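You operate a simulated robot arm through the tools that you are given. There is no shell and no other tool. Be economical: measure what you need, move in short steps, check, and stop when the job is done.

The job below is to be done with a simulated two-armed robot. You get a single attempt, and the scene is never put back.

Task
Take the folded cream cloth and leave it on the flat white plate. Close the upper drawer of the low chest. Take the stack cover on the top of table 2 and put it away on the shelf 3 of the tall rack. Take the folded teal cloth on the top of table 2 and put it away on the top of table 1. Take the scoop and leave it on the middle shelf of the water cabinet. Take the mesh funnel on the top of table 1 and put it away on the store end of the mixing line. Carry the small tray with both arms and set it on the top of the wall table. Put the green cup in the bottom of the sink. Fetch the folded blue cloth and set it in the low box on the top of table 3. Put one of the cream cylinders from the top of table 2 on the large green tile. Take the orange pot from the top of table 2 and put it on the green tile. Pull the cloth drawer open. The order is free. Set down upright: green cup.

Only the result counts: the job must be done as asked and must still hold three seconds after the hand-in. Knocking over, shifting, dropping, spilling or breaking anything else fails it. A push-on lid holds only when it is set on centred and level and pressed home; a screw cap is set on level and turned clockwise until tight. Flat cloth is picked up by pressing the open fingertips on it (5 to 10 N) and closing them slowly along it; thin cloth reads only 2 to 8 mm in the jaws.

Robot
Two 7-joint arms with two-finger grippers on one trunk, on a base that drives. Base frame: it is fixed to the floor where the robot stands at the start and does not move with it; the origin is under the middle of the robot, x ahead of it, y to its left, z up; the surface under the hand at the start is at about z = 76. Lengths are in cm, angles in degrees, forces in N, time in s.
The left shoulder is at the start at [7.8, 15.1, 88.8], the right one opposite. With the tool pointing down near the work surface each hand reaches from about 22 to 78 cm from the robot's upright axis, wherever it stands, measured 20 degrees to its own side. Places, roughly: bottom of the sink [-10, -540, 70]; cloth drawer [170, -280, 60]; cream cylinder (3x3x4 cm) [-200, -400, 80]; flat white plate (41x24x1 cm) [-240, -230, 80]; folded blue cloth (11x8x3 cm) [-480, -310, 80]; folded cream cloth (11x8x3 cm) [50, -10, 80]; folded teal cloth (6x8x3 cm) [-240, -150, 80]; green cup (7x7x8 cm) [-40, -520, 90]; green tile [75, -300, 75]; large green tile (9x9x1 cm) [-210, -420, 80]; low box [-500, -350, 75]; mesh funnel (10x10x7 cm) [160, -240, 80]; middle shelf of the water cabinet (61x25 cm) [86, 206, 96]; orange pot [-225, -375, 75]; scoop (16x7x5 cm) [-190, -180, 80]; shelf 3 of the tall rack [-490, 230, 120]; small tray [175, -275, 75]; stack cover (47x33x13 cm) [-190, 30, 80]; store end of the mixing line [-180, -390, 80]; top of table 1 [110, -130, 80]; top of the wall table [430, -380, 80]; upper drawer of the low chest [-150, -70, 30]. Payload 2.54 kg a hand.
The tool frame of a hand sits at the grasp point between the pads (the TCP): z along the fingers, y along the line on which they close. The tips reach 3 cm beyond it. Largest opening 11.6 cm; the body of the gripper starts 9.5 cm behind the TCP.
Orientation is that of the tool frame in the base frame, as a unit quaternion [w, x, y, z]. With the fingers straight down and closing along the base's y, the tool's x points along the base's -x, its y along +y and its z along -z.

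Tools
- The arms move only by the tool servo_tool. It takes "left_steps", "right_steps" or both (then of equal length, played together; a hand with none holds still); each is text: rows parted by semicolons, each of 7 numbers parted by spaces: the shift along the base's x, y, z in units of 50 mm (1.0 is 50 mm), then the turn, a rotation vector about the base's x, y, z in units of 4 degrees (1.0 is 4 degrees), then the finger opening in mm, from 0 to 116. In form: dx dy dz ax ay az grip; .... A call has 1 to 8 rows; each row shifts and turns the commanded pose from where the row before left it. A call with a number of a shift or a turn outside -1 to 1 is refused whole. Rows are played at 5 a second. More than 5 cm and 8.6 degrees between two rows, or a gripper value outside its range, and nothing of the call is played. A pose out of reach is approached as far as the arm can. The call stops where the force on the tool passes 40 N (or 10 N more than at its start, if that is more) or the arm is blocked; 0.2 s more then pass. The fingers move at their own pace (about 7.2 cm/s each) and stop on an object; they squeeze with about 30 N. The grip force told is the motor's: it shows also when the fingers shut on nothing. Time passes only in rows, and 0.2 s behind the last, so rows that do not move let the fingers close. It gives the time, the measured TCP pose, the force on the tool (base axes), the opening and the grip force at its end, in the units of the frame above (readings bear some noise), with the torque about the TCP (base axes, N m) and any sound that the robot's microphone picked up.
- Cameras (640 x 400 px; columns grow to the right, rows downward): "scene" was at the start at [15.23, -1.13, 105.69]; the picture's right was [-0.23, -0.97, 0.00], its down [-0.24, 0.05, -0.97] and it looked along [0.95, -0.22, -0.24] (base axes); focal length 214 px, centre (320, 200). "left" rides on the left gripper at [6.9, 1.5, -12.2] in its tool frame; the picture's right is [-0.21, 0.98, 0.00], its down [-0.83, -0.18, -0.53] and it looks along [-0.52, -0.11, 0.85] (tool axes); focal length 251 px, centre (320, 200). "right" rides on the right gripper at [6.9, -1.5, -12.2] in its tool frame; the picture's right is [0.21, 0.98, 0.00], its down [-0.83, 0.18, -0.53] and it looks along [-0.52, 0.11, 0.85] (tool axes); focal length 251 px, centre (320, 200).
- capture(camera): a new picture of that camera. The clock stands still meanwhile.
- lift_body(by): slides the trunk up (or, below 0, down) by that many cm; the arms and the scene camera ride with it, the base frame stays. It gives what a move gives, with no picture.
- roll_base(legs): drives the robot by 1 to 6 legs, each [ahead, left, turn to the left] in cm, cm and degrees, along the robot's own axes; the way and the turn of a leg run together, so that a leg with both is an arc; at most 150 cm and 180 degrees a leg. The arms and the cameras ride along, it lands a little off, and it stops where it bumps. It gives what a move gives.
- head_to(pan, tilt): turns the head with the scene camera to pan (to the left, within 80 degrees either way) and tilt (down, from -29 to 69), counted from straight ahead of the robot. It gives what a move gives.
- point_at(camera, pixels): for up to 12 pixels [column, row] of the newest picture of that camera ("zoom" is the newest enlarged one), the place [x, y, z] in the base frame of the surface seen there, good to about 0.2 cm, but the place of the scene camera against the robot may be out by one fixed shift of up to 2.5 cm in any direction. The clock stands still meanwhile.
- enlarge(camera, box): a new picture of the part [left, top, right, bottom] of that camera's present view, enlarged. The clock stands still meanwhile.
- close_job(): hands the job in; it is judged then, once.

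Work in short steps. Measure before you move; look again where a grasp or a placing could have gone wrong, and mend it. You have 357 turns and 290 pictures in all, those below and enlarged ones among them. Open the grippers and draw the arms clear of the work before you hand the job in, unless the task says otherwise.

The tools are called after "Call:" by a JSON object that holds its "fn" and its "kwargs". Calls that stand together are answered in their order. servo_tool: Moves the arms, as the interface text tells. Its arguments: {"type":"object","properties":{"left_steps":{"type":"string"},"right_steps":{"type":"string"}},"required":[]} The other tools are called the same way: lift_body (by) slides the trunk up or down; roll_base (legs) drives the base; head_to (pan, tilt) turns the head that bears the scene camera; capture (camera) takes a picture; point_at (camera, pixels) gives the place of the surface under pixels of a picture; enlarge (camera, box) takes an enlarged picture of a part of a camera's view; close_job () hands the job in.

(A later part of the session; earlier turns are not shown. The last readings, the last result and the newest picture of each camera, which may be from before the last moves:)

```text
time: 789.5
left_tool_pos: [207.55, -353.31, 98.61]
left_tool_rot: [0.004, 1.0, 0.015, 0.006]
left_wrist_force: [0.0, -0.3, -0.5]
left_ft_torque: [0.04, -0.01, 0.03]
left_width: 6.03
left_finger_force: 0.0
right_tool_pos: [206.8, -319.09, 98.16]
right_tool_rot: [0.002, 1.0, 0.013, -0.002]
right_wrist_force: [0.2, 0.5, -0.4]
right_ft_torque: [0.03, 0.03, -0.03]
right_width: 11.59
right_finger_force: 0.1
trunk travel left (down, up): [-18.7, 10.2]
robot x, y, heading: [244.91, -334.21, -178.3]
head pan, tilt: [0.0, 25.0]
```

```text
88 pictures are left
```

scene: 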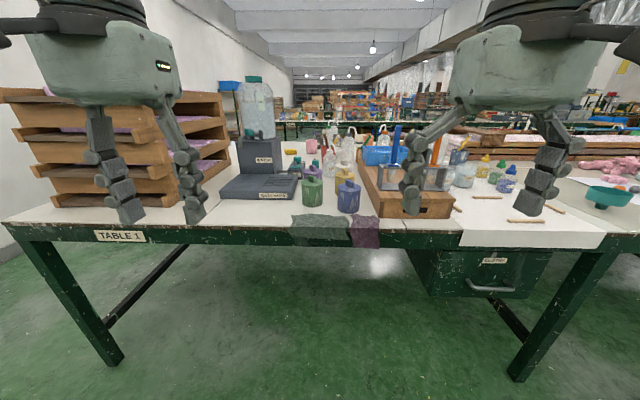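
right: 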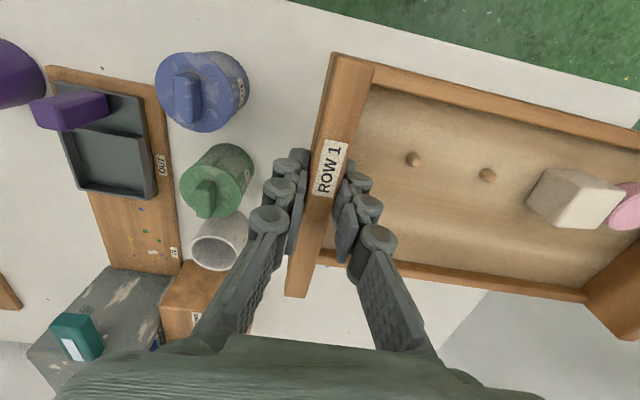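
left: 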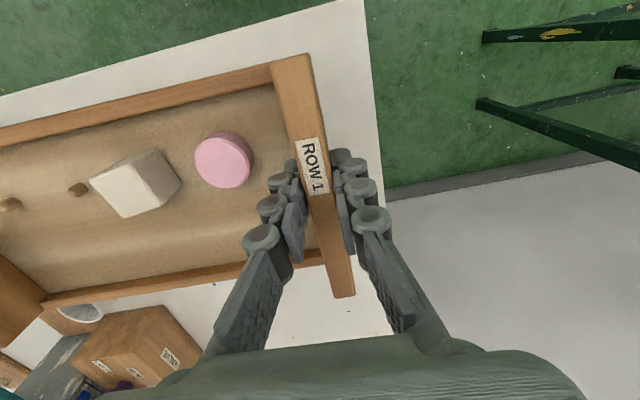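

I roll right to y≈−268 and approach the table with the right hand toward the funnel.

Call:
{"fn": "roll_base", "kwargs": {"legs": [[0, 0, -1.8], [0, -66, 0], [22, 0, 0]]}}

Call:
{"fn": "servo_tool", "kwargs": {"right_steps": "-0.4 0.3 0 0 0 0 116;-0.4 0.3 0 0 0 0 116;-0.4 0.3 0 0 0 0 116;-0.3 0 0 0 0 0 116"}}

Call:
{"fn": "capture", "kwargs": {"camera": "right"}}

```text
time: 797.9
left_tool_pos: [185.01, -286.85, 98.5]
left_tool_rot: [0.004, 1.0, -0.001, 0.006]
left_wrist_force: [-0.4, 0.5, 0.9]
left_ft_torque: [0.05, 0.01, -0.03]
left_width: 6.02
left_finger_force: 0.1
right_tool_pos: [185.45, -252.55, 98.16]
right_tool_rot: [0.001, 1.0, -0.004, -0.002]
right_wrist_force: [1.0, 0.2, 0.0]
right_ft_torque: [0.0, -0.02, 0.01]
right_width: 11.6
right_finger_force: 0.0
trunk travel left (down, up): [-18.7, 10.2]
robot x, y, heading: [222.96, -269.19, 179.8]
head pan, tilt: [0.0, 25.0]
```

```text
time: 798.9
left_tool_pos: [184.99, -286.92, 98.5]
left_tool_rot: [0.005, 1.0, -0.002, 0.007]
left_wrist_force: [0.0, 0.2, 0.6]
left_ft_torque: [0.02, 0.0, 0.0]
left_width: 5.99
left_finger_force: 0.1
right_tool_pos: [178.13, -248.01, 98.01]
right_tool_rot: [0.002, 1.0, -0.004, -0.002]
right_wrist_force: [-0.1, -0.9, 0.7]
right_ft_torque: [-0.03, 0.02, -0.03]
right_width: 11.61
right_finger_force: 0.0
trunk travel left (down, up): [-18.7, 10.2]
robot x, y, heading: [222.82, -269.22, 179.6]
head pan, tilt: [0.0, 25.0]
```

```text
87 pictures are left
```

right: 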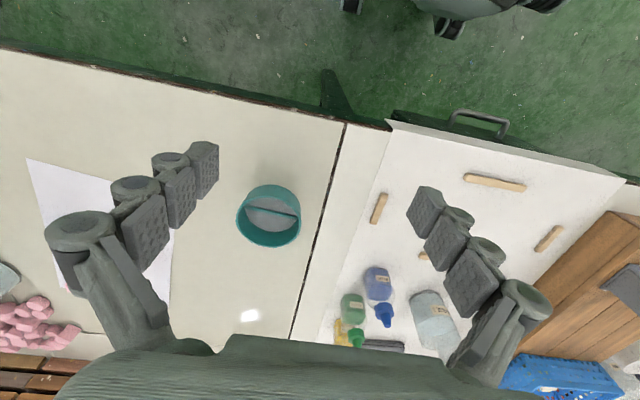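

Call:
{"fn": "point_at", "kwargs": {"camera": "right", "pixels": [[238, 215], [299, 215], [268, 186], [268, 243], [268, 215], [262, 190], [340, 210], [478, 115]]}}

```text
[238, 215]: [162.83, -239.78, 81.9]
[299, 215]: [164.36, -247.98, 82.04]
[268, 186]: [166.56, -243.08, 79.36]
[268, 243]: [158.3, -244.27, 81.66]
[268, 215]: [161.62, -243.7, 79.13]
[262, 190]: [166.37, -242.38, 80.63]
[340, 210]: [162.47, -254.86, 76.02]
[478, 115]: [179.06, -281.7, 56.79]
```

The funnel's centre is (162.5, −243.8), rim z≈82, about 9 cm wide. I centre over it, descend to TCP 80.7 and close.

Call:
{"fn": "servo_tool", "kwargs": {"right_steps": "-0.8 0.21 0 0 0 0 112;-0.8 0.21 0 0 0 0 112;-0.8 0.21 0 0 0 0 112;-0.72 0.21 0 0 0 0 112;0 0 -0.9 0 0 0 112;0 0 -0.9 0 0 0 112;0 0 -0.9 0 0 0 112;0 0 0 0 0 0 112"}}

Call:
{"fn": "capture", "kwargs": {"camera": "right"}}

```text
time: 800.7
left_tool_pos: [185.03, -286.91, 98.7]
left_tool_rot: [0.004, 1.0, -0.001, 0.006]
left_wrist_force: [0.2, 0.0, 0.8]
left_ft_torque: [0.0, -0.01, 0.03]
left_width: 6.0
left_finger_force: 0.1
right_tool_pos: [162.57, -243.81, 84.63]
right_tool_rot: [0.003, 1.0, -0.003, -0.001]
right_wrist_force: [0.5, 0.8, -0.1]
right_ft_torque: [0.01, -0.03, 0.01]
right_width: 11.2
right_finger_force: 0.0
trunk travel left (down, up): [-18.7, 10.2]
robot x, y, heading: [222.48, -269.24, 180.0]
head pan, tilt: [0.0, 25.0]
```

```text
86 pictures are left
```

right: 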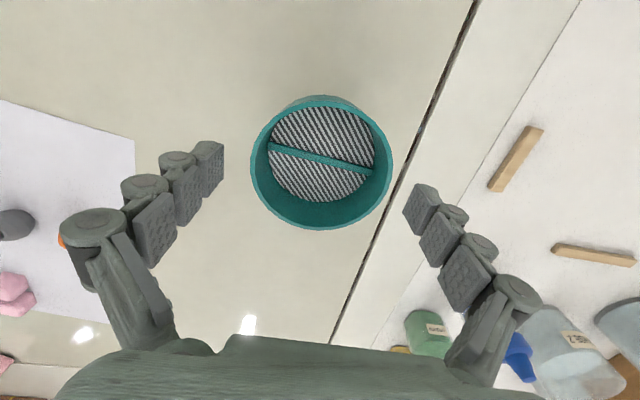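

Centred. I lower 4 cm, close and lift slowly.

Call:
{"fn": "servo_tool", "kwargs": {"right_steps": "0 0 -0.4 0 0 0 112;0 0 -0.4 0 0 0 112;0 0 0 0 0 0 100;0 0 0 0 0 0 90;0 0 0 0 0 0 80;0 0 0 0 0 0 70;0 0 0 0 0 0 60;0 0 0 0 0 0 60"}}

Call:
{"fn": "servo_tool", "kwargs": {"right_steps": "0 0 0.06 0 0 0 60;0 0 0.1 0 0 0 60;0 0 0.2 0 0 0 60;0 0 0.4 0 0 0 60;0 0 0.6 0 0 0 60;0 0 0.6 0 0 0 60;0 0 0.6 0 0 0 60;0 0 0 0 0 0 60"}}

Call:
{"fn": "capture", "kwargs": {"camera": "right"}}

```text
time: 802.5
left_tool_pos: [185.09, -286.96, 98.72]
left_tool_rot: [0.005, 1.0, -0.001, 0.005]
left_wrist_force: [0.4, 0.1, 0.6]
left_ft_torque: [-0.01, 0.01, 0.0]
left_width: 6.01
left_finger_force: 0.1
right_tool_pos: [162.39, -243.9, 80.73]
right_tool_rot: [0.001, 1.0, -0.004, -0.001]
right_wrist_force: [-0.3, -0.3, 2.5]
right_ft_torque: [0.01, -0.01, -0.03]
right_width: 8.89
right_finger_force: 29.6
trunk travel left (down, up): [-18.7, 10.2]
robot x, y, heading: [222.76, -268.88, 179.8]
head pan, tilt: [0.0, 25.0]
```

```text
time: 804.3
left_tool_pos: [184.94, -286.92, 98.48]
left_tool_rot: [0.004, 1.0, -0.001, 0.006]
left_wrist_force: [-0.4, 0.8, -0.3]
left_ft_torque: [0.03, -0.04, -0.02]
left_width: 5.98
left_finger_force: 0.0
right_tool_pos: [162.41, -243.86, 93.62]
right_tool_rot: [0.002, 1.0, -0.004, -0.002]
right_wrist_force: [0.1, -1.0, 0.4]
right_ft_torque: [0.02, 0.0, -0.01]
right_width: 8.92
right_finger_force: 30.0
trunk travel left (down, up): [-18.7, 10.2]
robot x, y, heading: [222.84, -269.32, 180.2]
head pan, tilt: [0.0, 25.0]
```

```text
85 pictures are left
```

right: 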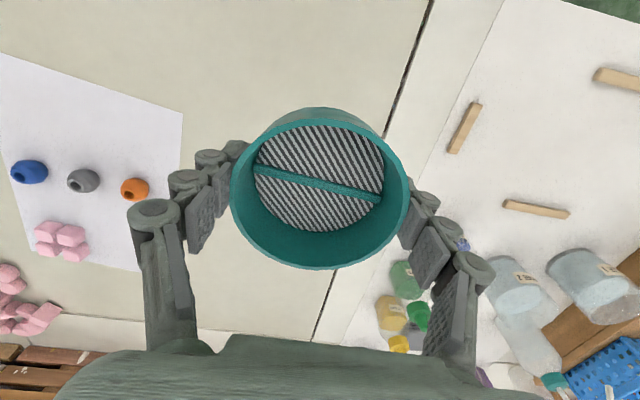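

Funnel held. For the drawer I draw the right hand back off the table and turn the left hand 90° then tilt it 45°, so it can grip the bar handle.

Call:
{"fn": "servo_tool", "kwargs": {"right_steps": "0.8 0 0.2 0 0 0 60;0.8 0 0.2 0 0 0 60;0.8 0.1 0 0 0 0 60;0.8 0.1 0 0 0 0 60;0.8 0.1 0 0 0 0 60;0.6 0.1 0 0 0 0 60;0 0 0 0 0 0 60;0 0 0 0 0 0 60", "left_steps": "0.2 0 0 0 0 1 60;0.2 0 0 0 0 1 60;0.2 0 0 0 0 1 60;0.2 0 0 0 0 1 60;0.2 0 0 0 0 1 60;0.2 0 0 0 0 1 60;0.2 0 0 0 0 1 60;0.2 0 0 0 0 1 60"}}

Call:
{"fn": "servo_tool", "kwargs": {"left_steps": "0 0 0 0 0 1 60;0 0 0 0 0 1 60;0 0 0 0 0 1 60;0 0 0 0 0 1 60;0 0 0 0 0 1 60;0 0 0 0 0 1 60;0 0 0 0 0 1 60;0 0 0 0 0 1 60"}}

Call:
{"fn": "servo_tool", "kwargs": {"left_steps": "0 0 0 0 0 1 60;0 0 0 0 0 1 60;0 0 0 0 0 1 60;0 0 0 0 0 1 60;0 0 0 0 0 1 60;0 0 0 0 0 1 60;0 0 0 0 0 0.5 60;0 0 0 0 0 0 60"}}

Call:
{"fn": "lift_body", "kwargs": {"by": -18}}

Call:
{"fn": "servo_tool", "kwargs": {"left_steps": "0.1 0 0 0 1 0 60;0.1 0 0 0 1 0 60;0.1 0 0 0 1 0 60;0.1 0 0 0 1 0 60;0 0 0 0 1 0 60;0 0 0 0 1 0 60;0 0 0 0 1 0 60;0 0 0 0 1 0 60"}}

Call:
{"fn": "capture", "kwargs": {"camera": "left"}}

```text
time: 806.1
left_tool_pos: [192.9, -286.92, 98.49]
left_tool_rot: [0.003, 0.962, 0.275, 0.006]
left_wrist_force: [0.1, -0.1, -0.1]
left_ft_torque: [0.01, 0.0, 0.0]
left_width: 5.99
left_finger_force: 0.0
right_tool_pos: [185.36, -241.59, 95.46]
right_tool_rot: [0.001, 1.0, -0.004, -0.001]
right_wrist_force: [0.7, 0.6, -0.2]
right_ft_torque: [-0.02, 0.02, 0.01]
right_width: 8.88
right_finger_force: 29.9
trunk travel left (down, up): [-18.7, 10.2]
robot x, y, heading: [222.86, -269.04, 180.0]
head pan, tilt: [0.0, 25.0]
```

```text
time: 807.9
left_tool_pos: [192.99, -286.94, 98.59]
left_tool_rot: [0.001, 0.848, 0.53, 0.007]
left_wrist_force: [0.0, -0.3, 0.1]
left_ft_torque: [-0.01, 0.0, 0.05]
left_width: 6.0
left_finger_force: 0.1
right_tool_pos: [185.34, -241.59, 95.36]
right_tool_rot: [0.001, 1.0, -0.003, -0.002]
right_wrist_force: [-0.5, -0.1, -0.8]
right_ft_torque: [-0.03, -0.02, -0.02]
right_width: 8.91
right_finger_force: 30.0
trunk travel left (down, up): [-18.7, 10.2]
robot x, y, heading: [223.2, -269.17, 180.0]
head pan, tilt: [0.0, 25.0]
```

```text
time: 809.7
left_tool_pos: [192.98, -286.92, 98.63]
left_tool_rot: [-0.001, 0.708, 0.706, 0.007]
left_wrist_force: [-0.1, 0.1, 0.3]
left_ft_torque: [0.01, 0.03, -0.05]
left_width: 5.99
left_finger_force: 0.0
right_tool_pos: [185.28, -241.6, 95.39]
right_tool_rot: [0.001, 1.0, -0.003, -0.002]
right_wrist_force: [0.2, 0.4, -1.5]
right_ft_torque: [0.02, 0.03, 0.0]
right_width: 8.88
right_finger_force: 30.2
trunk travel left (down, up): [-18.7, 10.2]
robot x, y, heading: [222.6, -268.91, 180.5]
head pan, tilt: [0.0, 25.0]
```

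```text
time: 811.7
left_tool_pos: [193.04, -286.86, 80.6]
left_tool_rot: [-0.001, 0.708, 0.706, 0.007]
left_wrist_force: [1.0, 0.2, 0.0]
left_ft_torque: [0.01, -0.03, 0.02]
left_width: 5.99
left_finger_force: 0.1
right_tool_pos: [185.44, -241.55, 77.42]
right_tool_rot: [0.001, 1.0, -0.003, -0.001]
right_wrist_force: [1.5, 0.2, -0.5]
right_ft_torque: [0.0, 0.0, 0.02]
right_width: 8.87
right_finger_force: 30.1
trunk travel left (down, up): [-0.7, 28.2]
robot x, y, heading: [222.77, -268.85, 179.8]
head pan, tilt: [0.0, 25.0]
```

```text
time: 813.5
left_tool_pos: [194.85, -286.83, 80.8]
left_tool_rot: [-0.195, 0.683, 0.679, -0.187]
left_wrist_force: [0.1, 1.2, 0.3]
left_ft_torque: [0.02, 0.0, 0.03]
left_width: 6.02
left_finger_force: 0.1
right_tool_pos: [185.29, -241.55, 77.38]
right_tool_rot: [0.002, 1.0, -0.003, -0.001]
right_wrist_force: [0.6, -0.5, -0.8]
right_ft_torque: [-0.04, 0.02, 0.01]
right_width: 8.92
right_finger_force: 29.9
trunk travel left (down, up): [-0.7, 28.2]
robot x, y, heading: [223.02, -269.09, 180.0]
head pan, tilt: [0.0, 25.0]
```

```text
84 pictures are left
```

left: 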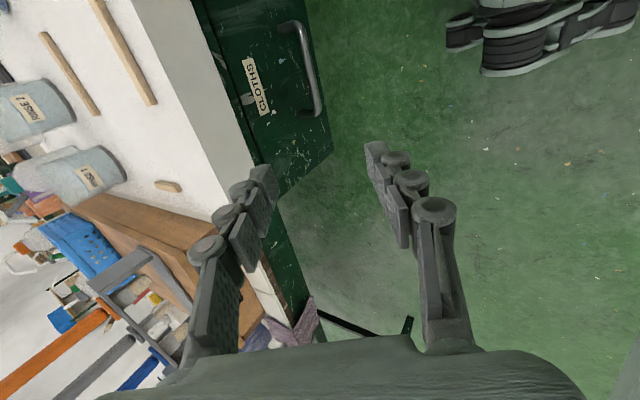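

The handle is at (305,65). I measure it and the drawer front.

Call:
{"fn": "point_at", "kwargs": {"camera": "left", "pixels": [[303, 28], [308, 65], [316, 105], [290, 25], [275, 60], [290, 120], [235, 45], [300, 110]]}}

Call:
{"fn": "enlarge", "kwargs": {"camera": "left", "box": [200, 0, 400, 180]}}

```text
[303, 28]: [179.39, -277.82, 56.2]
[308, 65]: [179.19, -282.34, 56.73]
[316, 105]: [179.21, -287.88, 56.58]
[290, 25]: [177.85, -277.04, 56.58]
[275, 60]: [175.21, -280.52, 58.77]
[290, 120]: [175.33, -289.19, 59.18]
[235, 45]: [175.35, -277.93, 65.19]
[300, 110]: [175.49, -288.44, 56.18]
```

```text
2.22 times, centred on (300, 90) of left
```

zoom: 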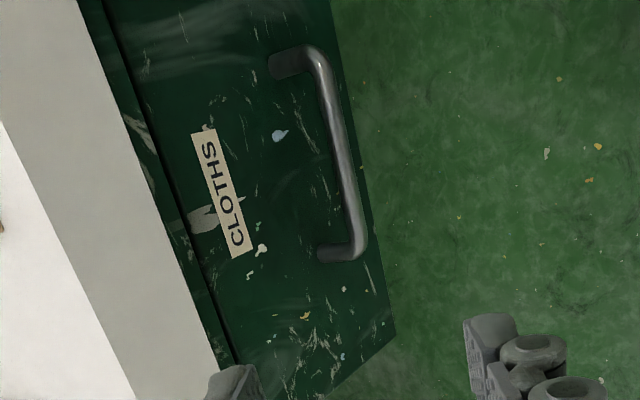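

The bar is at x≈178.8, z≈56.2, y −277…−288.5. I tilt to 48° and go to a pre-grasp point above-front of the bar.

Call:
{"fn": "servo_tool", "kwargs": {"left_steps": "-0.35 0.16 -0.72 0 0.8 0 60;-0.35 0.16 -0.72 0 0.8 0 60;-0.35 0.16 -0.72 0 0.8 0 40;-0.35 0.16 -0.72 0 0.8 0 40;-0.35 0.16 -0.72 0 0.8 0 36;0 0 0 0 0 0 36"}}

Call:
{"fn": "capture", "kwargs": {"camera": "left"}}

```text
time: 814.8
left_tool_pos: [177.6, -288.01, 76.86]
left_tool_rot: [-0.294, 0.648, 0.646, -0.276]
left_wrist_force: [2.8, -0.5, 7.1]
left_ft_torque: [-0.1, 0.16, 0.09]
left_width: 3.98
left_finger_force: 1.9
left hand out of reach, approached as far as the arm can: row 1, 2, 3, 4, 5
right_tool_pos: [185.41, -241.52, 77.42]
right_tool_rot: [0.001, 1.0, -0.005, -0.002]
right_wrist_force: [0.3, 0.3, -0.6]
right_ft_torque: [-0.02, -0.03, -0.01]
right_width: 8.87
right_finger_force: 30.2
trunk travel left (down, up): [-0.7, 28.2]
robot x, y, heading: [222.23, -269.06, 179.8]
head pan, tilt: [0.0, 25.0]
stopped in row 6 (left hand): the force on the tool passed its limit at 104 N (the readings are from after the stop); the commanded pose is now the measured one
```

```text
82 pictures are left
```

left: 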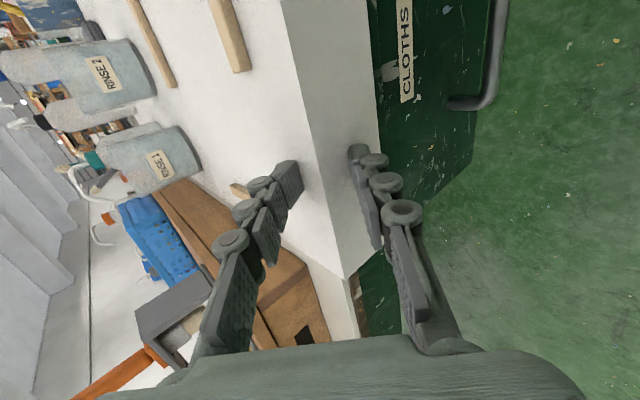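

Too near for that pose and it pressed the table edge. I lift the hand slightly and back the base 20 cm to give the arm room.

Call:
{"fn": "servo_tool", "kwargs": {"left_steps": "0 0 0.4 0 0 0 36;0 0 0.6 0 0 0 36;0 0 0 0 0 0 36"}}

Call:
{"fn": "roll_base", "kwargs": {"legs": [[-22, 0, 0]]}}

Call:
{"fn": "servo_tool", "kwargs": {"left_steps": "0 0.2 -0.6 0 0.5 0 40;0 0.2 -0.6 0 0.5 0 40;0 0.2 -0.6 0 0.5 0 40;-0.2 0.2 -0.6 0 0.3 0 40;-0.3 0.2 -0.5 0 0 0 36;0 0 0 0 0 0 36"}}

Call:
{"fn": "capture", "kwargs": {"camera": "left"}}

```text
time: 815.5
left_tool_pos: [177.73, -288.01, 81.6]
left_tool_rot: [-0.293, 0.649, 0.646, -0.275]
left_wrist_force: [-0.1, -1.0, 0.1]
left_ft_torque: [0.02, 0.01, -0.02]
left_width: 3.6
left_finger_force: 0.2
right_tool_pos: [185.32, -241.56, 77.48]
right_tool_rot: [0.002, 1.0, -0.004, -0.002]
right_wrist_force: [-0.3, 0.7, -1.3]
right_ft_torque: [-0.01, -0.03, 0.01]
right_width: 8.88
right_finger_force: 29.9
trunk travel left (down, up): [-0.7, 28.2]
robot x, y, heading: [223.4, -269.07, 179.8]
head pan, tilt: [0.0, 25.0]
```

```text
time: 817.2
left_tool_pos: [199.41, -288.03, 81.53]
left_tool_rot: [-0.294, 0.649, 0.645, -0.274]
left_wrist_force: [1.1, 0.4, 0.1]
left_ft_torque: [0.01, -0.03, 0.0]
left_width: 3.59
left_finger_force: 0.1
right_tool_pos: [207.22, -241.51, 77.38]
right_tool_rot: [0.002, 1.0, -0.004, -0.001]
right_wrist_force: [0.1, 0.0, -1.1]
right_ft_torque: [0.01, 0.04, -0.01]
right_width: 8.88
right_finger_force: 29.9
trunk travel left (down, up): [-0.7, 28.2]
robot x, y, heading: [244.42, -269.12, 179.8]
head pan, tilt: [0.0, 25.0]
```

```text
time: 818.6
left_tool_pos: [193.11, -282.11, 69.33]
left_tool_rot: [-0.334, 0.631, 0.626, -0.315]
left_wrist_force: [0.2, 0.1, 0.4]
left_ft_torque: [-0.01, -0.02, -0.02]
left_width: 3.63
left_finger_force: 0.0
left hand out of reach, approached as far as the arm can: row 2, 3, 4
right_tool_pos: [207.16, -241.67, 77.43]
right_tool_rot: [0.001, 1.0, -0.005, -0.001]
right_wrist_force: [0.1, 0.3, -0.6]
right_ft_torque: [0.02, 0.0, 0.0]
right_width: 8.87
right_finger_force: 29.8
trunk travel left (down, up): [-0.7, 28.2]
robot x, y, heading: [244.34, -269.12, 179.7]
head pan, tilt: [0.0, 25.0]
```

```text
81 pictures are left
```

left: 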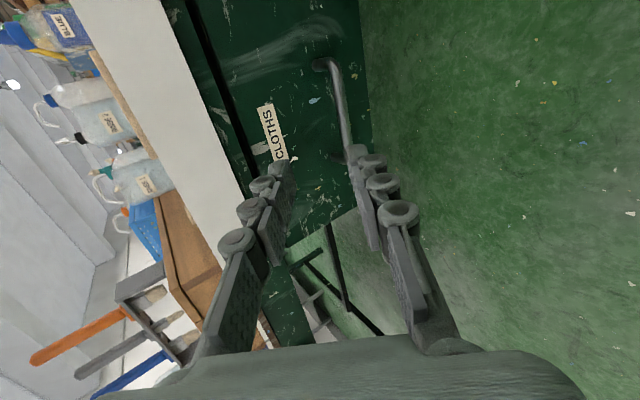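

I go to the pre-grasp point (184.4, 60.1) and look.

Call:
{"fn": "servo_tool", "kwargs": {"left_steps": "-0.44 -0.03 -0.46 0 0 0 36;-0.44 -0.03 -0.46 0 0 0 36;-0.44 -0.03 -0.46 0 0 0 36;-0.44 -0.03 -0.46 0 0 0 36;0 0 0 0 0 0 36"}}

Call:
{"fn": "capture", "kwargs": {"camera": "left"}}

```text
time: 819.8
left_tool_pos: [184.14, -282.61, 60.08]
left_tool_rot: [-0.333, 0.631, 0.625, -0.315]
left_wrist_force: [-0.1, -0.7, 0.8]
left_ft_torque: [0.0, 0.03, -0.02]
left_width: 3.59
left_finger_force: 0.0
right_tool_pos: [207.16, -241.56, 77.26]
right_tool_rot: [0.002, 1.0, -0.003, -0.001]
right_wrist_force: [0.2, -0.2, -1.2]
right_ft_torque: [-0.05, 0.01, 0.0]
right_width: 8.87
right_finger_force: 29.8
trunk travel left (down, up): [-0.7, 28.2]
robot x, y, heading: [244.79, -269.36, 179.8]
head pan, tilt: [0.0, 25.0]
```

```text
80 pictures are left
```

left: 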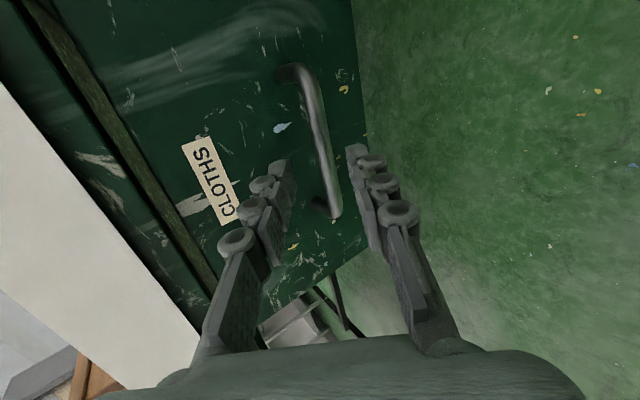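

The bar lies between the fingers. I advance 4.8 cm along the fingers and close on it.

Call:
{"fn": "servo_tool", "kwargs": {"left_steps": "-0.26 0 -0.19 0 0 0 36;-0.26 0 -0.19 0 0 0 36;-0.26 0 -0.18 0 0 0 36;0 0 0 0 0 0 36;0 0 0 0 0 0 20;0 0 0 0 0 0 5;0 0 0 0 0 0 0;0 0 0 0 0 0 0"}}

Call:
{"fn": "capture", "kwargs": {"camera": "left"}}

```text
time: 821.6
left_tool_pos: [180.33, -282.74, 57.17]
left_tool_rot: [-0.333, 0.631, 0.626, -0.315]
left_wrist_force: [1.4, -0.8, -3.3]
left_ft_torque: [-0.05, -0.09, 0.07]
left_width: 1.29
left_finger_force: 39.6
right_tool_pos: [207.15, -241.57, 77.39]
right_tool_rot: [0.001, 1.0, -0.004, 0.0]
right_wrist_force: [0.5, 0.6, 0.0]
right_ft_torque: [-0.03, -0.01, 0.02]
right_width: 8.91
right_finger_force: 30.0
trunk travel left (down, up): [-0.7, 28.2]
robot x, y, heading: [244.32, -269.39, 180.0]
head pan, tilt: [0.0, 25.0]
```

```text
79 pictures are left
```

left: 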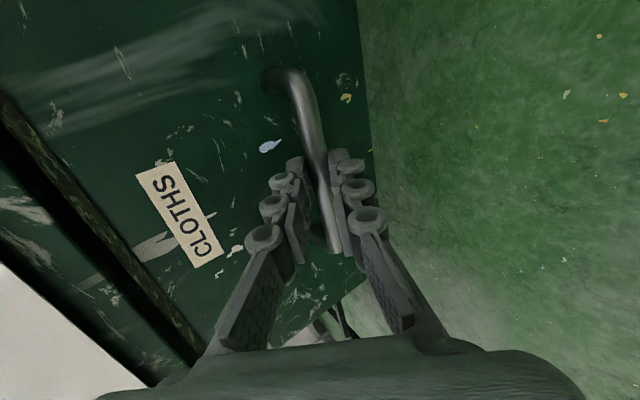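

Bar gripped (1.3 cm). I pull by backing the base in two legs.

Call:
{"fn": "roll_base", "kwargs": {"legs": [[-12, 0, 0]]}}

Call:
{"fn": "roll_base", "kwargs": {"legs": [[-12, 0, 0]]}}

Call:
{"fn": "capture", "kwargs": {"camera": "scene"}}

```text
time: 822.9
left_tool_pos: [192.1, -282.64, 57.17]
left_tool_rot: [-0.333, 0.632, 0.625, -0.315]
left_wrist_force: [-0.2, -2.8, -5.9]
left_ft_torque: [-0.04, -0.1, 0.15]
left_width: 1.29
left_finger_force: 39.8
right_tool_pos: [218.81, -241.62, 77.38]
right_tool_rot: [0.001, 1.0, -0.005, 0.0]
right_wrist_force: [0.4, 0.6, -1.1]
right_ft_torque: [-0.02, 0.02, 0.02]
right_width: 8.9
right_finger_force: 29.8
trunk travel left (down, up): [-0.7, 28.2]
robot x, y, heading: [256.11, -269.22, 179.5]
head pan, tilt: [0.0, 25.0]
```

```text
time: 824.1
left_tool_pos: [202.92, -282.78, 57.49]
left_tool_rot: [-0.337, 0.627, 0.625, -0.319]
left_wrist_force: [-0.3, 1.0, 0.0]
left_ft_torque: [-0.09, 0.01, 0.11]
left_width: 1.36
left_finger_force: 39.7
right_tool_pos: [230.12, -241.57, 77.39]
right_tool_rot: [0.002, 1.0, -0.004, -0.001]
right_wrist_force: [0.3, -0.6, -0.6]
right_ft_torque: [-0.02, 0.01, -0.01]
right_width: 8.88
right_finger_force: 29.7
trunk travel left (down, up): [-0.7, 28.2]
robot x, y, heading: [267.07, -268.84, 179.8]
head pan, tilt: [0.0, 25.0]
stopped in leg 1: the force on the tool passed its limit at 76 N (the readings are from after the stop); the commanded pose is now the measured one
```

```text
78 pictures are left
```

scene: 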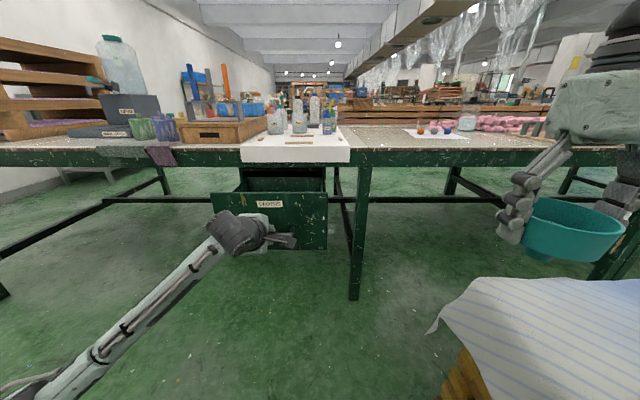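

The drawer is open to its stop. I open the fingers, withdraw along the tool axis, and raise the hand.

Call:
{"fn": "servo_tool", "kwargs": {"left_steps": "0 0 0 0 0 0 20;0 0 0 0 0 0 36;0 0 0 0 0 0 36;0.35 0 0.25 0 0 0 36;0.5 0 0.4 0 0 0 36;0.5 0 0.5 0 0 0 36;0.3 0 0.8 0 0 0 36;0 0 0.9 0 0 0 36"}}

Call:
{"fn": "capture", "kwargs": {"camera": "scene"}}

```text
time: 826.0
left_tool_pos: [211.39, -282.52, 71.67]
left_tool_rot: [-0.336, 0.628, 0.625, -0.318]
left_wrist_force: [-0.2, 0.0, 0.6]
left_ft_torque: [-0.02, 0.03, 0.0]
left_width: 3.61
left_finger_force: 0.0
right_tool_pos: [230.12, -241.64, 77.41]
right_tool_rot: [0.002, 1.0, -0.004, -0.001]
right_wrist_force: [-0.3, -0.4, -0.7]
right_ft_torque: [-0.02, 0.04, 0.06]
right_width: 8.88
right_finger_force: 29.9
trunk travel left (down, up): [-0.7, 28.2]
robot x, y, heading: [267.53, -269.16, 179.9]
head pan, tilt: [0.0, 25.0]
```

```text
77 pictures are left
```

scene: 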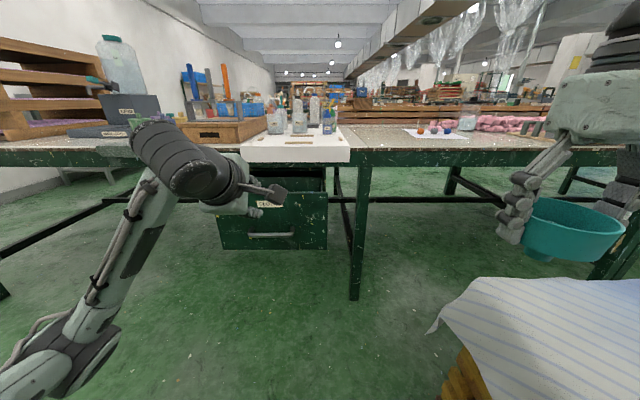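

The drawer stays open. I raise the trunk and restore the left hand to upright, standard orientation.

Call:
{"fn": "lift_body", "kwargs": {"by": 18}}

Call:
{"fn": "servo_tool", "kwargs": {"left_steps": "0.1 0 0.1 0 -1 0 36;0.1 0 0.1 0 -1 0 36;0.1 0 0.1 0 -1 0 36;0.1 0 0.1 0 -1 0 36;0.1 0 0.1 0 -1 0 36;0.1 0 0.1 0 -1 0 36;0.1 0 0.1 0 -1 0 36;0 0 0.1 0 -1 0 36"}}

Call:
{"fn": "servo_tool", "kwargs": {"left_steps": "0 0 0.1 0 -1 0 36;0 0 0 0 -1 0 36;0 0 0 0 -1 0 36;0 0 0 0 -1 0 36;0 0 0 0 -1 0 36;0 0 0 0 -0.7 0 36;0 0 0 0 0 -1 36;0 0 0 0 0 -1 36"}}

Call:
{"fn": "servo_tool", "kwargs": {"left_steps": "0 0 0 0 0 -1 60;0 0 0 0 0 -1 60;0 0 0 0 0 -1 60;0 0 0 0 0 -1 60;0 0 0 0 0 -1 60;0 0 0 0 0 -1 60;0 0 0 0 0 -1 60;0 0 0 0 0 -1 60"}}

Call:
{"fn": "servo_tool", "kwargs": {"left_steps": "0 0 0 0 0 -1 60;0 0 0 0 0 -1 60;0 0 0 0 0 -1 60;0 0 0 0 0 -1 60;0 0 0 0 0 -1 60;0 0 0 0 0 -1 60;0 0 0 0 0 -1 60;0 0 0 0 0 -1 60"}}

Call:
{"fn": "servo_tool", "kwargs": {"left_steps": "0 0 0 0 0 -1 60;0 0 0 0 0 -1 60;0 0 0 0 0 -1 60;0 0 0 0 0 -1 60;0 0 0 0 0 -0.5 60;0 0 0 0 0 0 60"}}

```text
time: 828.0
left_tool_pos: [211.35, -282.61, 89.93]
left_tool_rot: [-0.337, 0.628, 0.625, -0.319]
left_wrist_force: [-0.3, -0.3, -0.4]
left_ft_torque: [0.01, 0.0, 0.01]
left_width: 3.63
left_finger_force: 0.0
right_tool_pos: [230.2, -241.69, 95.38]
right_tool_rot: [0.002, 1.0, -0.004, -0.001]
right_wrist_force: [-0.2, -0.2, -1.0]
right_ft_torque: [-0.03, 0.02, 0.03]
right_width: 8.9
right_finger_force: 30.6
trunk travel left (down, up): [-18.7, 10.2]
robot x, y, heading: [267.56, -269.27, 179.8]
head pan, tilt: [0.0, 25.0]
```

```text
time: 829.8
left_tool_pos: [214.89, -282.57, 93.89]
left_tool_rot: [-0.151, 0.691, 0.694, -0.132]
left_wrist_force: [-0.6, 0.1, -0.1]
left_ft_torque: [0.02, -0.03, 0.02]
left_width: 3.61
left_finger_force: 0.0
right_tool_pos: [230.17, -241.68, 95.44]
right_tool_rot: [0.003, 1.0, -0.005, -0.001]
right_wrist_force: [-1.0, 0.2, -1.4]
right_ft_torque: [0.03, 0.0, 0.03]
right_width: 8.9
right_finger_force: 30.4
trunk travel left (down, up): [-18.7, 10.2]
robot x, y, heading: [267.82, -269.1, 179.9]
head pan, tilt: [0.0, 25.0]
```

```text
time: 831.5
left_tool_pos: [214.82, -282.7, 94.37]
left_tool_rot: [-0.012, 0.752, 0.659, 0.006]
left_wrist_force: [0.4, 0.6, 1.0]
left_ft_torque: [0.01, 0.02, 0.01]
left_width: 3.57
left_finger_force: 0.1
right_tool_pos: [230.26, -241.64, 95.39]
right_tool_rot: [0.001, 1.0, -0.004, 0.0]
right_wrist_force: [0.0, -1.1, -0.6]
right_ft_torque: [0.01, 0.02, 0.03]
right_width: 8.88
right_finger_force: 30.1
trunk travel left (down, up): [-18.7, 10.2]
robot x, y, heading: [267.34, -269.01, 179.9]
head pan, tilt: [0.0, 25.0]
```

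```text
time: 833.4
left_tool_pos: [214.87, -282.47, 94.37]
left_tool_rot: [-0.009, 0.905, 0.426, 0.01]
left_wrist_force: [-0.7, 0.1, 0.1]
left_ft_torque: [0.03, -0.03, -0.01]
left_width: 6.01
left_finger_force: 0.1
right_tool_pos: [230.19, -241.77, 95.35]
right_tool_rot: [0.002, 1.0, -0.005, -0.001]
right_wrist_force: [0.7, 0.0, -0.6]
right_ft_torque: [-0.03, -0.02, -0.02]
right_width: 8.9
right_finger_force: 29.9
trunk travel left (down, up): [-18.7, 10.2]
robot x, y, heading: [267.21, -268.83, 180.2]
head pan, tilt: [0.0, 25.0]
```

```text
time: 835.1
left_tool_pos: [214.92, -282.63, 94.42]
left_tool_rot: [-0.006, 0.987, 0.161, 0.012]
left_wrist_force: [0.7, -0.4, -0.3]
left_ft_torque: [0.0, 0.01, -0.01]
left_width: 6.0
left_finger_force: 0.1
right_tool_pos: [230.24, -241.7, 95.37]
right_tool_rot: [0.002, 1.0, -0.004, -0.001]
right_wrist_force: [0.2, 0.6, -0.1]
right_ft_torque: [0.01, -0.01, 0.03]
right_width: 8.89
right_finger_force: 30.2
trunk travel left (down, up): [-18.7, 10.2]
robot x, y, heading: [267.68, -269.01, 179.9]
head pan, tilt: [0.0, 25.0]
```

```text
time: 836.5
left_tool_pos: [214.93, -282.52, 94.48]
left_tool_rot: [-0.004, 1.0, 0.003, 0.013]
left_wrist_force: [0.8, 0.1, 0.6]
left_ft_torque: [0.02, -0.02, 0.03]
left_width: 6.0
left_finger_force: 0.1
right_tool_pos: [230.13, -241.71, 95.29]
right_tool_rot: [0.002, 1.0, -0.004, -0.001]
right_wrist_force: [-0.5, 0.1, -0.1]
right_ft_torque: [-0.01, -0.03, 0.01]
right_width: 8.9
right_finger_force: 30.2
trunk travel left (down, up): [-18.7, 10.2]
robot x, y, heading: [267.61, -269.08, 180.1]
head pan, tilt: [0.0, 25.0]
```

I pull the left hand in, go down to y≈−456 and turn to face −y, to pass sideways between table 1's end and the sink.

Call:
{"fn": "servo_tool", "kwargs": {"left_steps": "0.9 0 0 0 0 0 60;0.9 0 0 0 0 0 60;0.9 0 0.2 0 0 0 60;0.3 0 0.2 0 0 0 60"}}

Call:
{"fn": "roll_base", "kwargs": {"legs": [[0, 95, 0], [0, 92, 0]]}}

Call:
{"fn": "roll_base", "kwargs": {"legs": [[0, 0, 90]]}}

Call:
{"fn": "roll_base", "kwargs": {"legs": [[0, -80, 0]]}}

```text
time: 837.5
left_tool_pos: [230.09, -282.46, 96.35]
left_tool_rot: [-0.004, 1.0, 0.005, 0.012]
left_wrist_force: [-1.0, -0.5, 1.0]
left_ft_torque: [-0.03, 0.02, -0.01]
left_width: 6.02
left_finger_force: 0.1
right_tool_pos: [230.1, -241.74, 95.39]
right_tool_rot: [0.001, 1.0, -0.004, -0.002]
right_wrist_force: [0.1, -0.9, -0.2]
right_ft_torque: [-0.03, 0.02, 0.0]
right_width: 8.89
right_finger_force: 29.9
trunk travel left (down, up): [-18.7, 10.2]
robot x, y, heading: [267.47, -269.08, 179.9]
head pan, tilt: [0.0, 25.0]
```

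```text
time: 855.5
left_tool_pos: [230.99, -466.71, 96.31]
left_tool_rot: [-0.004, 1.0, 0.01, 0.011]
left_wrist_force: [-0.2, -0.2, 0.4]
left_ft_torque: [0.01, 0.0, 0.0]
left_width: 6.0
left_finger_force: 0.0
right_tool_pos: [230.74, -425.9, 95.38]
right_tool_rot: [0.002, 1.0, 0.001, 0.0]
right_wrist_force: [0.0, 0.5, -0.5]
right_ft_torque: [0.0, -0.01, -0.05]
right_width: 8.85
right_finger_force: 30.1
trunk travel left (down, up): [-18.7, 10.2]
robot x, y, heading: [268.38, -453.11, -179.6]
head pan, tilt: [0.0, 25.0]
```

```text
time: 859.8
left_tool_pos: [281.68, -490.43, 96.34]
left_tool_rot: [-0.012, 0.704, 0.71, 0.006]
left_wrist_force: [-0.6, -0.2, 0.3]
left_ft_torque: [0.01, 0.0, 0.01]
left_width: 6.01
left_finger_force: 0.1
right_tool_pos: [240.81, -490.39, 95.42]
right_tool_rot: [0.002, 0.71, 0.704, 0.001]
right_wrist_force: [-0.8, 0.0, -0.8]
right_ft_torque: [-0.01, 0.01, -0.02]
right_width: 8.89
right_finger_force: 29.8
trunk travel left (down, up): [-18.7, 10.2]
robot x, y, heading: [268.44, -452.69, -90.1]
head pan, tilt: [0.0, 25.0]
```

```text
time: 866.2
left_tool_pos: [213.31, -490.56, 96.3]
left_tool_rot: [-0.011, 0.706, 0.708, 0.006]
left_wrist_force: [0.3, 0.3, -0.1]
left_ft_torque: [-0.01, 0.01, -0.02]
left_width: 6.03
left_finger_force: 0.1
right_tool_pos: [172.51, -490.44, 95.33]
right_tool_rot: [0.002, 0.712, 0.702, 0.001]
right_wrist_force: [-1.4, -0.2, 0.4]
right_ft_torque: [0.02, 0.01, -0.02]
right_width: 8.89
right_finger_force: 29.7
trunk travel left (down, up): [-18.7, 10.2]
robot x, y, heading: [199.76, -453.11, -90.4]
head pan, tilt: [0.0, 25.0]
stopped in leg 1: the robot was blocked; the commanded pose is now the measured one
```

The base touched table 1's corner leg. I step off and forward 8 cm, then continue sideways.

Call:
{"fn": "roll_base", "kwargs": {"legs": [[0, 4, 0], [9, 0, 0], [0, -75, 0]]}}

Call:
{"fn": "roll_base", "kwargs": {"legs": [[0, -75, 0]]}}

Call:
{"fn": "head_to", "kwargs": {"pan": -60, "tilt": 20}}

Call:
{"fn": "capture", "kwargs": {"camera": "scene"}}

```text
time: 869.7
left_tool_pos: [212.94, -499.87, 96.28]
left_tool_rot: [-0.011, 0.708, 0.706, 0.006]
left_wrist_force: [-0.1, 0.0, -0.1]
left_ft_torque: [0.02, -0.02, 0.02]
left_width: 6.01
left_finger_force: 0.1
right_tool_pos: [172.12, -499.25, 95.49]
right_tool_rot: [0.001, 0.714, 0.701, 0.001]
right_wrist_force: [0.1, 0.2, -0.7]
right_ft_torque: [-0.02, -0.02, 0.0]
right_width: 8.87
right_finger_force: 30.1
trunk travel left (down, up): [-18.7, 10.2]
robot x, y, heading: [199.85, -462.22, -90.4]
head pan, tilt: [0.0, 25.0]
stopped in leg 3: the robot was blocked; the commanded pose is now the measured one
```

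```text
time: 870.4
left_tool_pos: [212.85, -499.77, 96.17]
left_tool_rot: [-0.011, 0.708, 0.706, 0.006]
left_wrist_force: [0.2, 0.1, 0.1]
left_ft_torque: [-0.01, -0.01, -0.02]
left_width: 5.99
left_finger_force: 0.0
right_tool_pos: [171.97, -499.24, 95.43]
right_tool_rot: [0.001, 0.713, 0.701, 0.001]
right_wrist_force: [0.7, -0.1, -1.4]
right_ft_torque: [-0.01, 0.04, 0.0]
right_width: 8.86
right_finger_force: 29.7
trunk travel left (down, up): [-18.7, 10.2]
robot x, y, heading: [200.1, -462.4, -90.7]
head pan, tilt: [0.0, 25.0]
stopped in leg 1: the robot was blocked; the commanded pose is now the measured one
```

```text
time: 871.7
left_tool_pos: [212.87, -499.7, 96.29]
left_tool_rot: [-0.01, 0.708, 0.706, 0.006]
left_wrist_force: [0.4, 0.6, 0.6]
left_ft_torque: [0.01, 0.01, -0.04]
left_width: 5.99
left_finger_force: 0.1
right_tool_pos: [171.99, -499.28, 95.45]
right_tool_rot: [0.001, 0.713, 0.701, 0.002]
right_wrist_force: [0.5, -0.4, -0.4]
right_ft_torque: [0.0, 0.0, 0.0]
right_width: 8.89
right_finger_force: 30.4
trunk travel left (down, up): [-18.7, 10.2]
robot x, y, heading: [200.14, -461.76, -90.7]
head pan, tilt: [-60.0, 20.0]
```

```text
76 pictures are left
```

scene: 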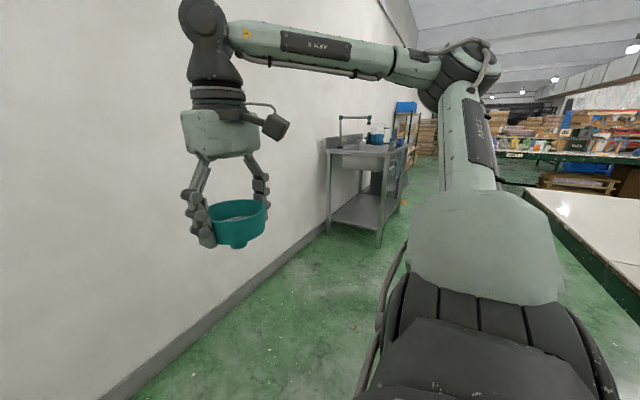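

Something at the table's corner still blocks. I'll instead face −x with both arms stretched forward (elbows tucked) and drive along y≈−468.

Call:
{"fn": "roll_base", "kwargs": {"legs": [[0, 22, 0], [7, 0, 0], [0, 0, -89.3]]}}

Call:
{"fn": "servo_tool", "kwargs": {"right_steps": "-0.7 -0.05 0 0 0 0 60;-0.7 -0.05 0 0 0 0 60;-0.7 -0.05 0 0 0 0 60;-0.7 -0.05 0 0 0 0 60;-0.7 -0.05 0 0 0 0 60;-0.7 0 0 0 0 0 60;-0.6 0 0 0 0 0 60", "left_steps": "-0.7 -0.1 0 0 0 0 60;-0.7 -0.1 0 0 0 0 60;-0.7 -0.1 0 0 0 0 60;-0.7 -0.1 0 0 0 0 60;-0.7 -0.1 0 0 0 0 60;-0.7 0 0 0 0 0 60;-0.6 0 0 0 0 0 60"}}

Call:
{"fn": "head_to", "kwargs": {"pan": -35, "tilt": 25}}

Call:
{"fn": "capture", "kwargs": {"camera": "scene"}}

```text
time: 879.0
left_tool_pos: [184.83, -483.08, 96.22]
left_tool_rot: [-0.004, 1.0, 0.006, 0.011]
left_wrist_force: [0.5, -0.5, 0.0]
left_ft_torque: [0.03, -0.01, 0.02]
left_width: 6.02
left_finger_force: 0.0
right_tool_pos: [184.74, -442.25, 95.35]
right_tool_rot: [0.001, 1.0, -0.002, -0.001]
right_wrist_force: [-0.1, -0.3, -0.9]
right_ft_torque: [0.02, -0.01, -0.03]
right_width: 8.89
right_finger_force: 30.3
trunk travel left (down, up): [-18.7, 10.2]
robot x, y, heading: [222.08, -469.81, -180.1]
head pan, tilt: [-60.0, 20.0]
```

```text
time: 880.6
left_tool_pos: [160.74, -485.66, 96.3]
left_tool_rot: [-0.003, 1.0, 0.005, 0.013]
left_wrist_force: [-0.4, -0.1, -0.2]
left_ft_torque: [-0.01, -0.01, -0.02]
left_width: 5.97
left_finger_force: 0.1
right_tool_pos: [160.61, -443.52, 95.45]
right_tool_rot: [0.003, 1.0, -0.002, 0.001]
right_wrist_force: [0.4, 0.3, -0.1]
right_ft_torque: [0.04, -0.02, 0.0]
right_width: 8.88
right_finger_force: 30.1
trunk travel left (down, up): [-18.7, 10.2]
robot x, y, heading: [222.09, -469.23, -180.0]
head pan, tilt: [-60.0, 20.0]
```

```text
time: 881.5
left_tool_pos: [160.75, -485.54, 96.3]
left_tool_rot: [-0.004, 1.0, 0.004, 0.012]
left_wrist_force: [0.5, 0.6, 0.0]
left_ft_torque: [0.0, 0.03, 0.0]
left_width: 6.01
left_finger_force: 0.0
right_tool_pos: [160.84, -443.56, 95.49]
right_tool_rot: [0.002, 1.0, -0.003, -0.001]
right_wrist_force: [0.2, 0.5, -1.4]
right_ft_torque: [-0.01, -0.01, 0.0]
right_width: 8.88
right_finger_force: 29.8
trunk travel left (down, up): [-18.7, 10.2]
robot x, y, heading: [222.15, -469.6, -180.0]
head pan, tilt: [-35.0, 25.0]
```

```text
75 pictures are left
```

scene: 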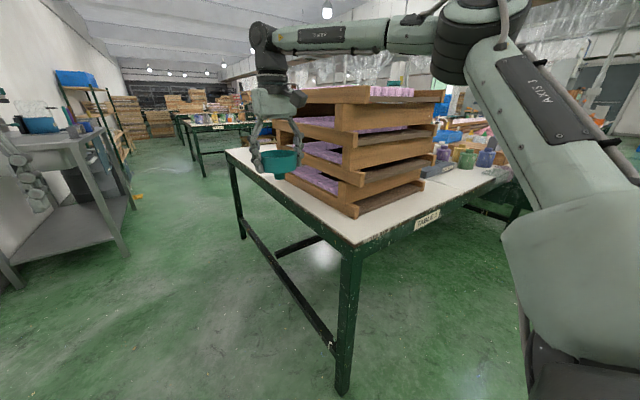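

I measure the elbow, pallet stack and table corner.

Call:
{"fn": "point_at", "kwargs": {"camera": "scene", "pixels": [[455, 70], [440, 50], [355, 215], [340, 100], [432, 180], [430, 95], [355, 245], [230, 152], [130, 245], [65, 140]]}}

```text
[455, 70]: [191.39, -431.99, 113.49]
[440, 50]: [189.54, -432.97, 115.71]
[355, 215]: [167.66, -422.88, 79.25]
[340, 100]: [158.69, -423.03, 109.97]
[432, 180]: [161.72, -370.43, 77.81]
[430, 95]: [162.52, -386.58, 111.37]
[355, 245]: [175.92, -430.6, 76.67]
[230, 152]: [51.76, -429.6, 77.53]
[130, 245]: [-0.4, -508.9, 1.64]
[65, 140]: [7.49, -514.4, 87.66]
```

The stack's top (≈108.5) is just below the elbow. I raise the trunk 6 cm, shift 4 cm left, and drive forward in stages.

Call:
{"fn": "lift_body", "kwargs": {"by": 7}}

Call:
{"fn": "roll_base", "kwargs": {"legs": [[0, 4, 0], [70, 0, 0]]}}

Call:
{"fn": "roll_base", "kwargs": {"legs": [[80, 0, 0]]}}

```text
time: 882.6
left_tool_pos: [160.79, -485.76, 103.22]
left_tool_rot: [-0.004, 1.0, 0.006, 0.013]
left_wrist_force: [-0.1, 0.6, 1.2]
left_ft_torque: [-0.02, -0.01, -0.02]
left_width: 6.03
left_finger_force: 0.1
right_tool_pos: [160.75, -443.46, 102.39]
right_tool_rot: [0.001, 1.0, -0.002, 0.0]
right_wrist_force: [0.2, 0.1, -1.3]
right_ft_torque: [0.02, 0.0, -0.02]
right_width: 8.87
right_finger_force: 29.7
trunk travel left (down, up): [-25.7, 3.2]
robot x, y, heading: [222.1, -469.25, -180.1]
head pan, tilt: [-35.0, 25.0]
```

```text
time: 887.1
left_tool_pos: [91.8, -490.46, 103.27]
left_tool_rot: [-0.003, 1.0, 0.008, 0.012]
left_wrist_force: [0.1, -0.1, 0.3]
left_ft_torque: [0.01, -0.01, 0.01]
left_width: 5.99
left_finger_force: 0.1
right_tool_pos: [91.43, -448.29, 102.41]
right_tool_rot: [0.002, 1.0, 0.001, -0.001]
right_wrist_force: [0.0, 0.7, -0.4]
right_ft_torque: [-0.03, -0.02, -0.02]
right_width: 8.84
right_finger_force: 30.0
trunk travel left (down, up): [-25.7, 3.2]
robot x, y, heading: [153.15, -474.2, -179.7]
head pan, tilt: [-35.0, 25.0]
```

```text
time: 891.4
left_tool_pos: [10.45, -489.88, 103.4]
left_tool_rot: [-0.004, 1.0, 0.002, 0.012]
left_wrist_force: [-0.6, -0.1, -0.4]
left_ft_torque: [0.02, 0.01, -0.01]
left_width: 5.98
left_finger_force: 0.1
right_tool_pos: [10.67, -447.82, 102.43]
right_tool_rot: [0.002, 1.0, -0.004, 0.0]
right_wrist_force: [0.0, 0.7, -0.9]
right_ft_torque: [0.04, 0.01, -0.01]
right_width: 8.85
right_finger_force: 30.3
trunk travel left (down, up): [-25.7, 3.2]
robot x, y, heading: [72.01, -474.32, 179.7]
head pan, tilt: [-35.0, 25.0]
```

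I continue: 80 cm on, then up into the aisle in front of table 2's end.

Call:
{"fn": "roll_base", "kwargs": {"legs": [[80, 0, 0], [0, -62, 0]]}}

Call:
{"fn": "head_to", "kwargs": {"pan": 0, "tilt": 20}}

Call:
{"fn": "capture", "kwargs": {"camera": "scene"}}

```text
time: 901.7
left_tool_pos: [-70.44, -428.35, 103.28]
left_tool_rot: [-0.004, 1.0, 0.001, 0.011]
left_wrist_force: [0.7, -0.1, 0.2]
left_ft_torque: [0.03, 0.02, -0.02]
left_width: 6.02
left_finger_force: 0.0
right_tool_pos: [-70.31, -386.13, 102.34]
right_tool_rot: [0.002, 1.0, -0.006, 0.0]
right_wrist_force: [-0.4, 0.6, -1.7]
right_ft_torque: [-0.01, 0.01, -0.01]
right_width: 8.84
right_finger_force: 30.4
trunk travel left (down, up): [-25.7, 3.2]
robot x, y, heading: [-8.86, -412.74, 179.7]
head pan, tilt: [-35.0, 25.0]
```

```text
time: 902.7
left_tool_pos: [-70.38, -428.42, 103.43]
left_tool_rot: [-0.004, 1.0, 0.003, 0.011]
left_wrist_force: [0.6, -1.4, -0.8]
left_ft_torque: [-0.01, -0.02, 0.01]
left_width: 6.01
left_finger_force: 0.0
right_tool_pos: [-70.33, -386.21, 102.44]
right_tool_rot: [0.002, 1.0, -0.007, 0.0]
right_wrist_force: [0.8, -0.4, 0.2]
right_ft_torque: [0.0, 0.01, -0.01]
right_width: 8.87
right_finger_force: 29.4
trunk travel left (down, up): [-25.7, 3.2]
robot x, y, heading: [-9.3, -412.97, 179.9]
head pan, tilt: [0.0, 20.0]
```

```text
74 pictures are left
```

scene: 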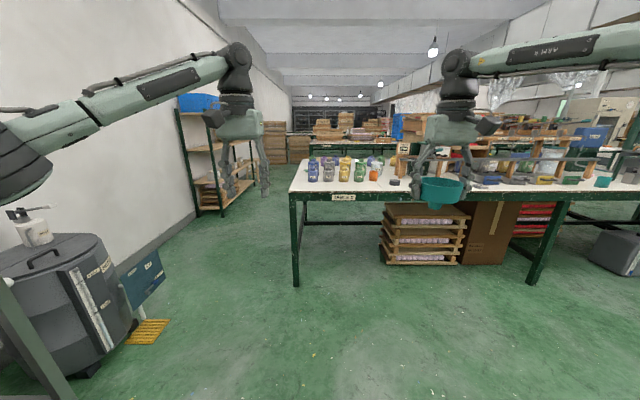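

I drive up so the funnel is above the pot area and look down with the right camera.

Call:
{"fn": "roll_base", "kwargs": {"legs": [[85, 0, 0]]}}

Call:
{"fn": "capture", "kwargs": {"camera": "right"}}

Call:
{"fn": "head_to", "kwargs": {"pan": -5, "tilt": 32}}

Call:
{"fn": "capture", "kwargs": {"camera": "scene"}}

```text
time: 907.2
left_tool_pos: [-155.29, -428.31, 103.19]
left_tool_rot: [-0.003, 1.0, 0.003, 0.012]
left_wrist_force: [-0.2, -0.8, -0.2]
left_ft_torque: [0.0, -0.02, 0.0]
left_width: 6.0
left_finger_force: 0.0
right_tool_pos: [-154.95, -386.01, 102.4]
right_tool_rot: [0.002, 1.0, -0.005, 0.0]
right_wrist_force: [-1.1, 1.0, -0.4]
right_ft_torque: [-0.04, -0.01, 0.01]
right_width: 8.84
right_finger_force: 29.8
trunk travel left (down, up): [-25.7, 3.2]
robot x, y, heading: [-94.0, -412.59, 180.1]
head pan, tilt: [0.0, 20.0]
```

```text
73 pictures are left
```

right: 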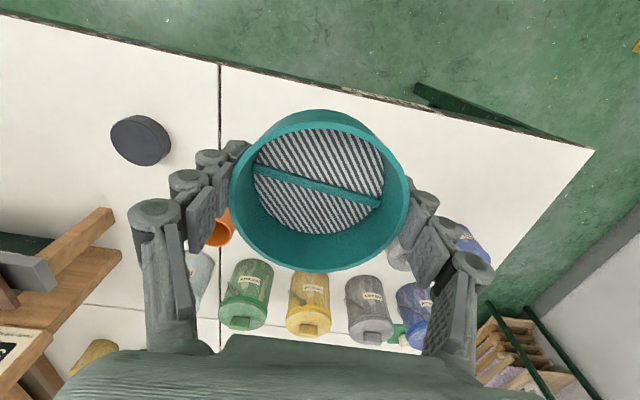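

```text
time: 908.0
left_tool_pos: [-155.17, -428.28, 103.42]
left_tool_rot: [-0.004, 1.0, 0.003, 0.011]
left_wrist_force: [-0.7, 0.1, 0.3]
left_ft_torque: [-0.01, -0.04, -0.01]
left_width: 5.98
left_finger_force: 0.0
right_tool_pos: [-155.14, -386.12, 102.46]
right_tool_rot: [0.003, 1.0, -0.004, 0.0]
right_wrist_force: [0.1, -1.0, -0.5]
right_ft_torque: [0.0, 0.0, 0.01]
right_width: 8.89
right_finger_force: 30.6
trunk travel left (down, up): [-25.7, 3.2]
robot x, y, heading: [-93.58, -412.19, 180.0]
head pan, tilt: [-5.0, 32.0]
```

```text
72 pictures are left
```

scene: 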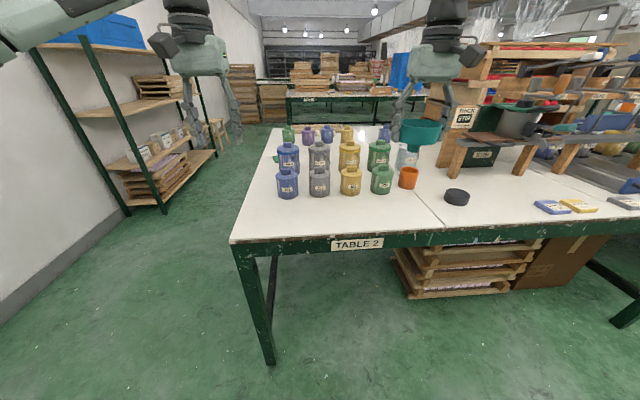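

I measure the free strip in front of the J pots and around the cup and disc.

Call:
{"fn": "point_at", "kwargs": {"camera": "scene", "pixels": [[287, 197], [320, 195], [351, 193], [382, 192], [407, 187], [456, 203], [350, 232], [340, 210], [430, 228], [420, 200], [395, 175], [430, 180]]}}

```text
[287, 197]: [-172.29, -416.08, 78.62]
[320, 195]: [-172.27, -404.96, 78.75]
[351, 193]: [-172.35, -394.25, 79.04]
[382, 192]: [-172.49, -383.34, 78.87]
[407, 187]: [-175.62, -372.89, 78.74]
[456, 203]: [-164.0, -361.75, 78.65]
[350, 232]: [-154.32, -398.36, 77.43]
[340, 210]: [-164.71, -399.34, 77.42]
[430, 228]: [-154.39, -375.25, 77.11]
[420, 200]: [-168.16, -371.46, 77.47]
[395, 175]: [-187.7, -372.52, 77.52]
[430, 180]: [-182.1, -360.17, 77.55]
```

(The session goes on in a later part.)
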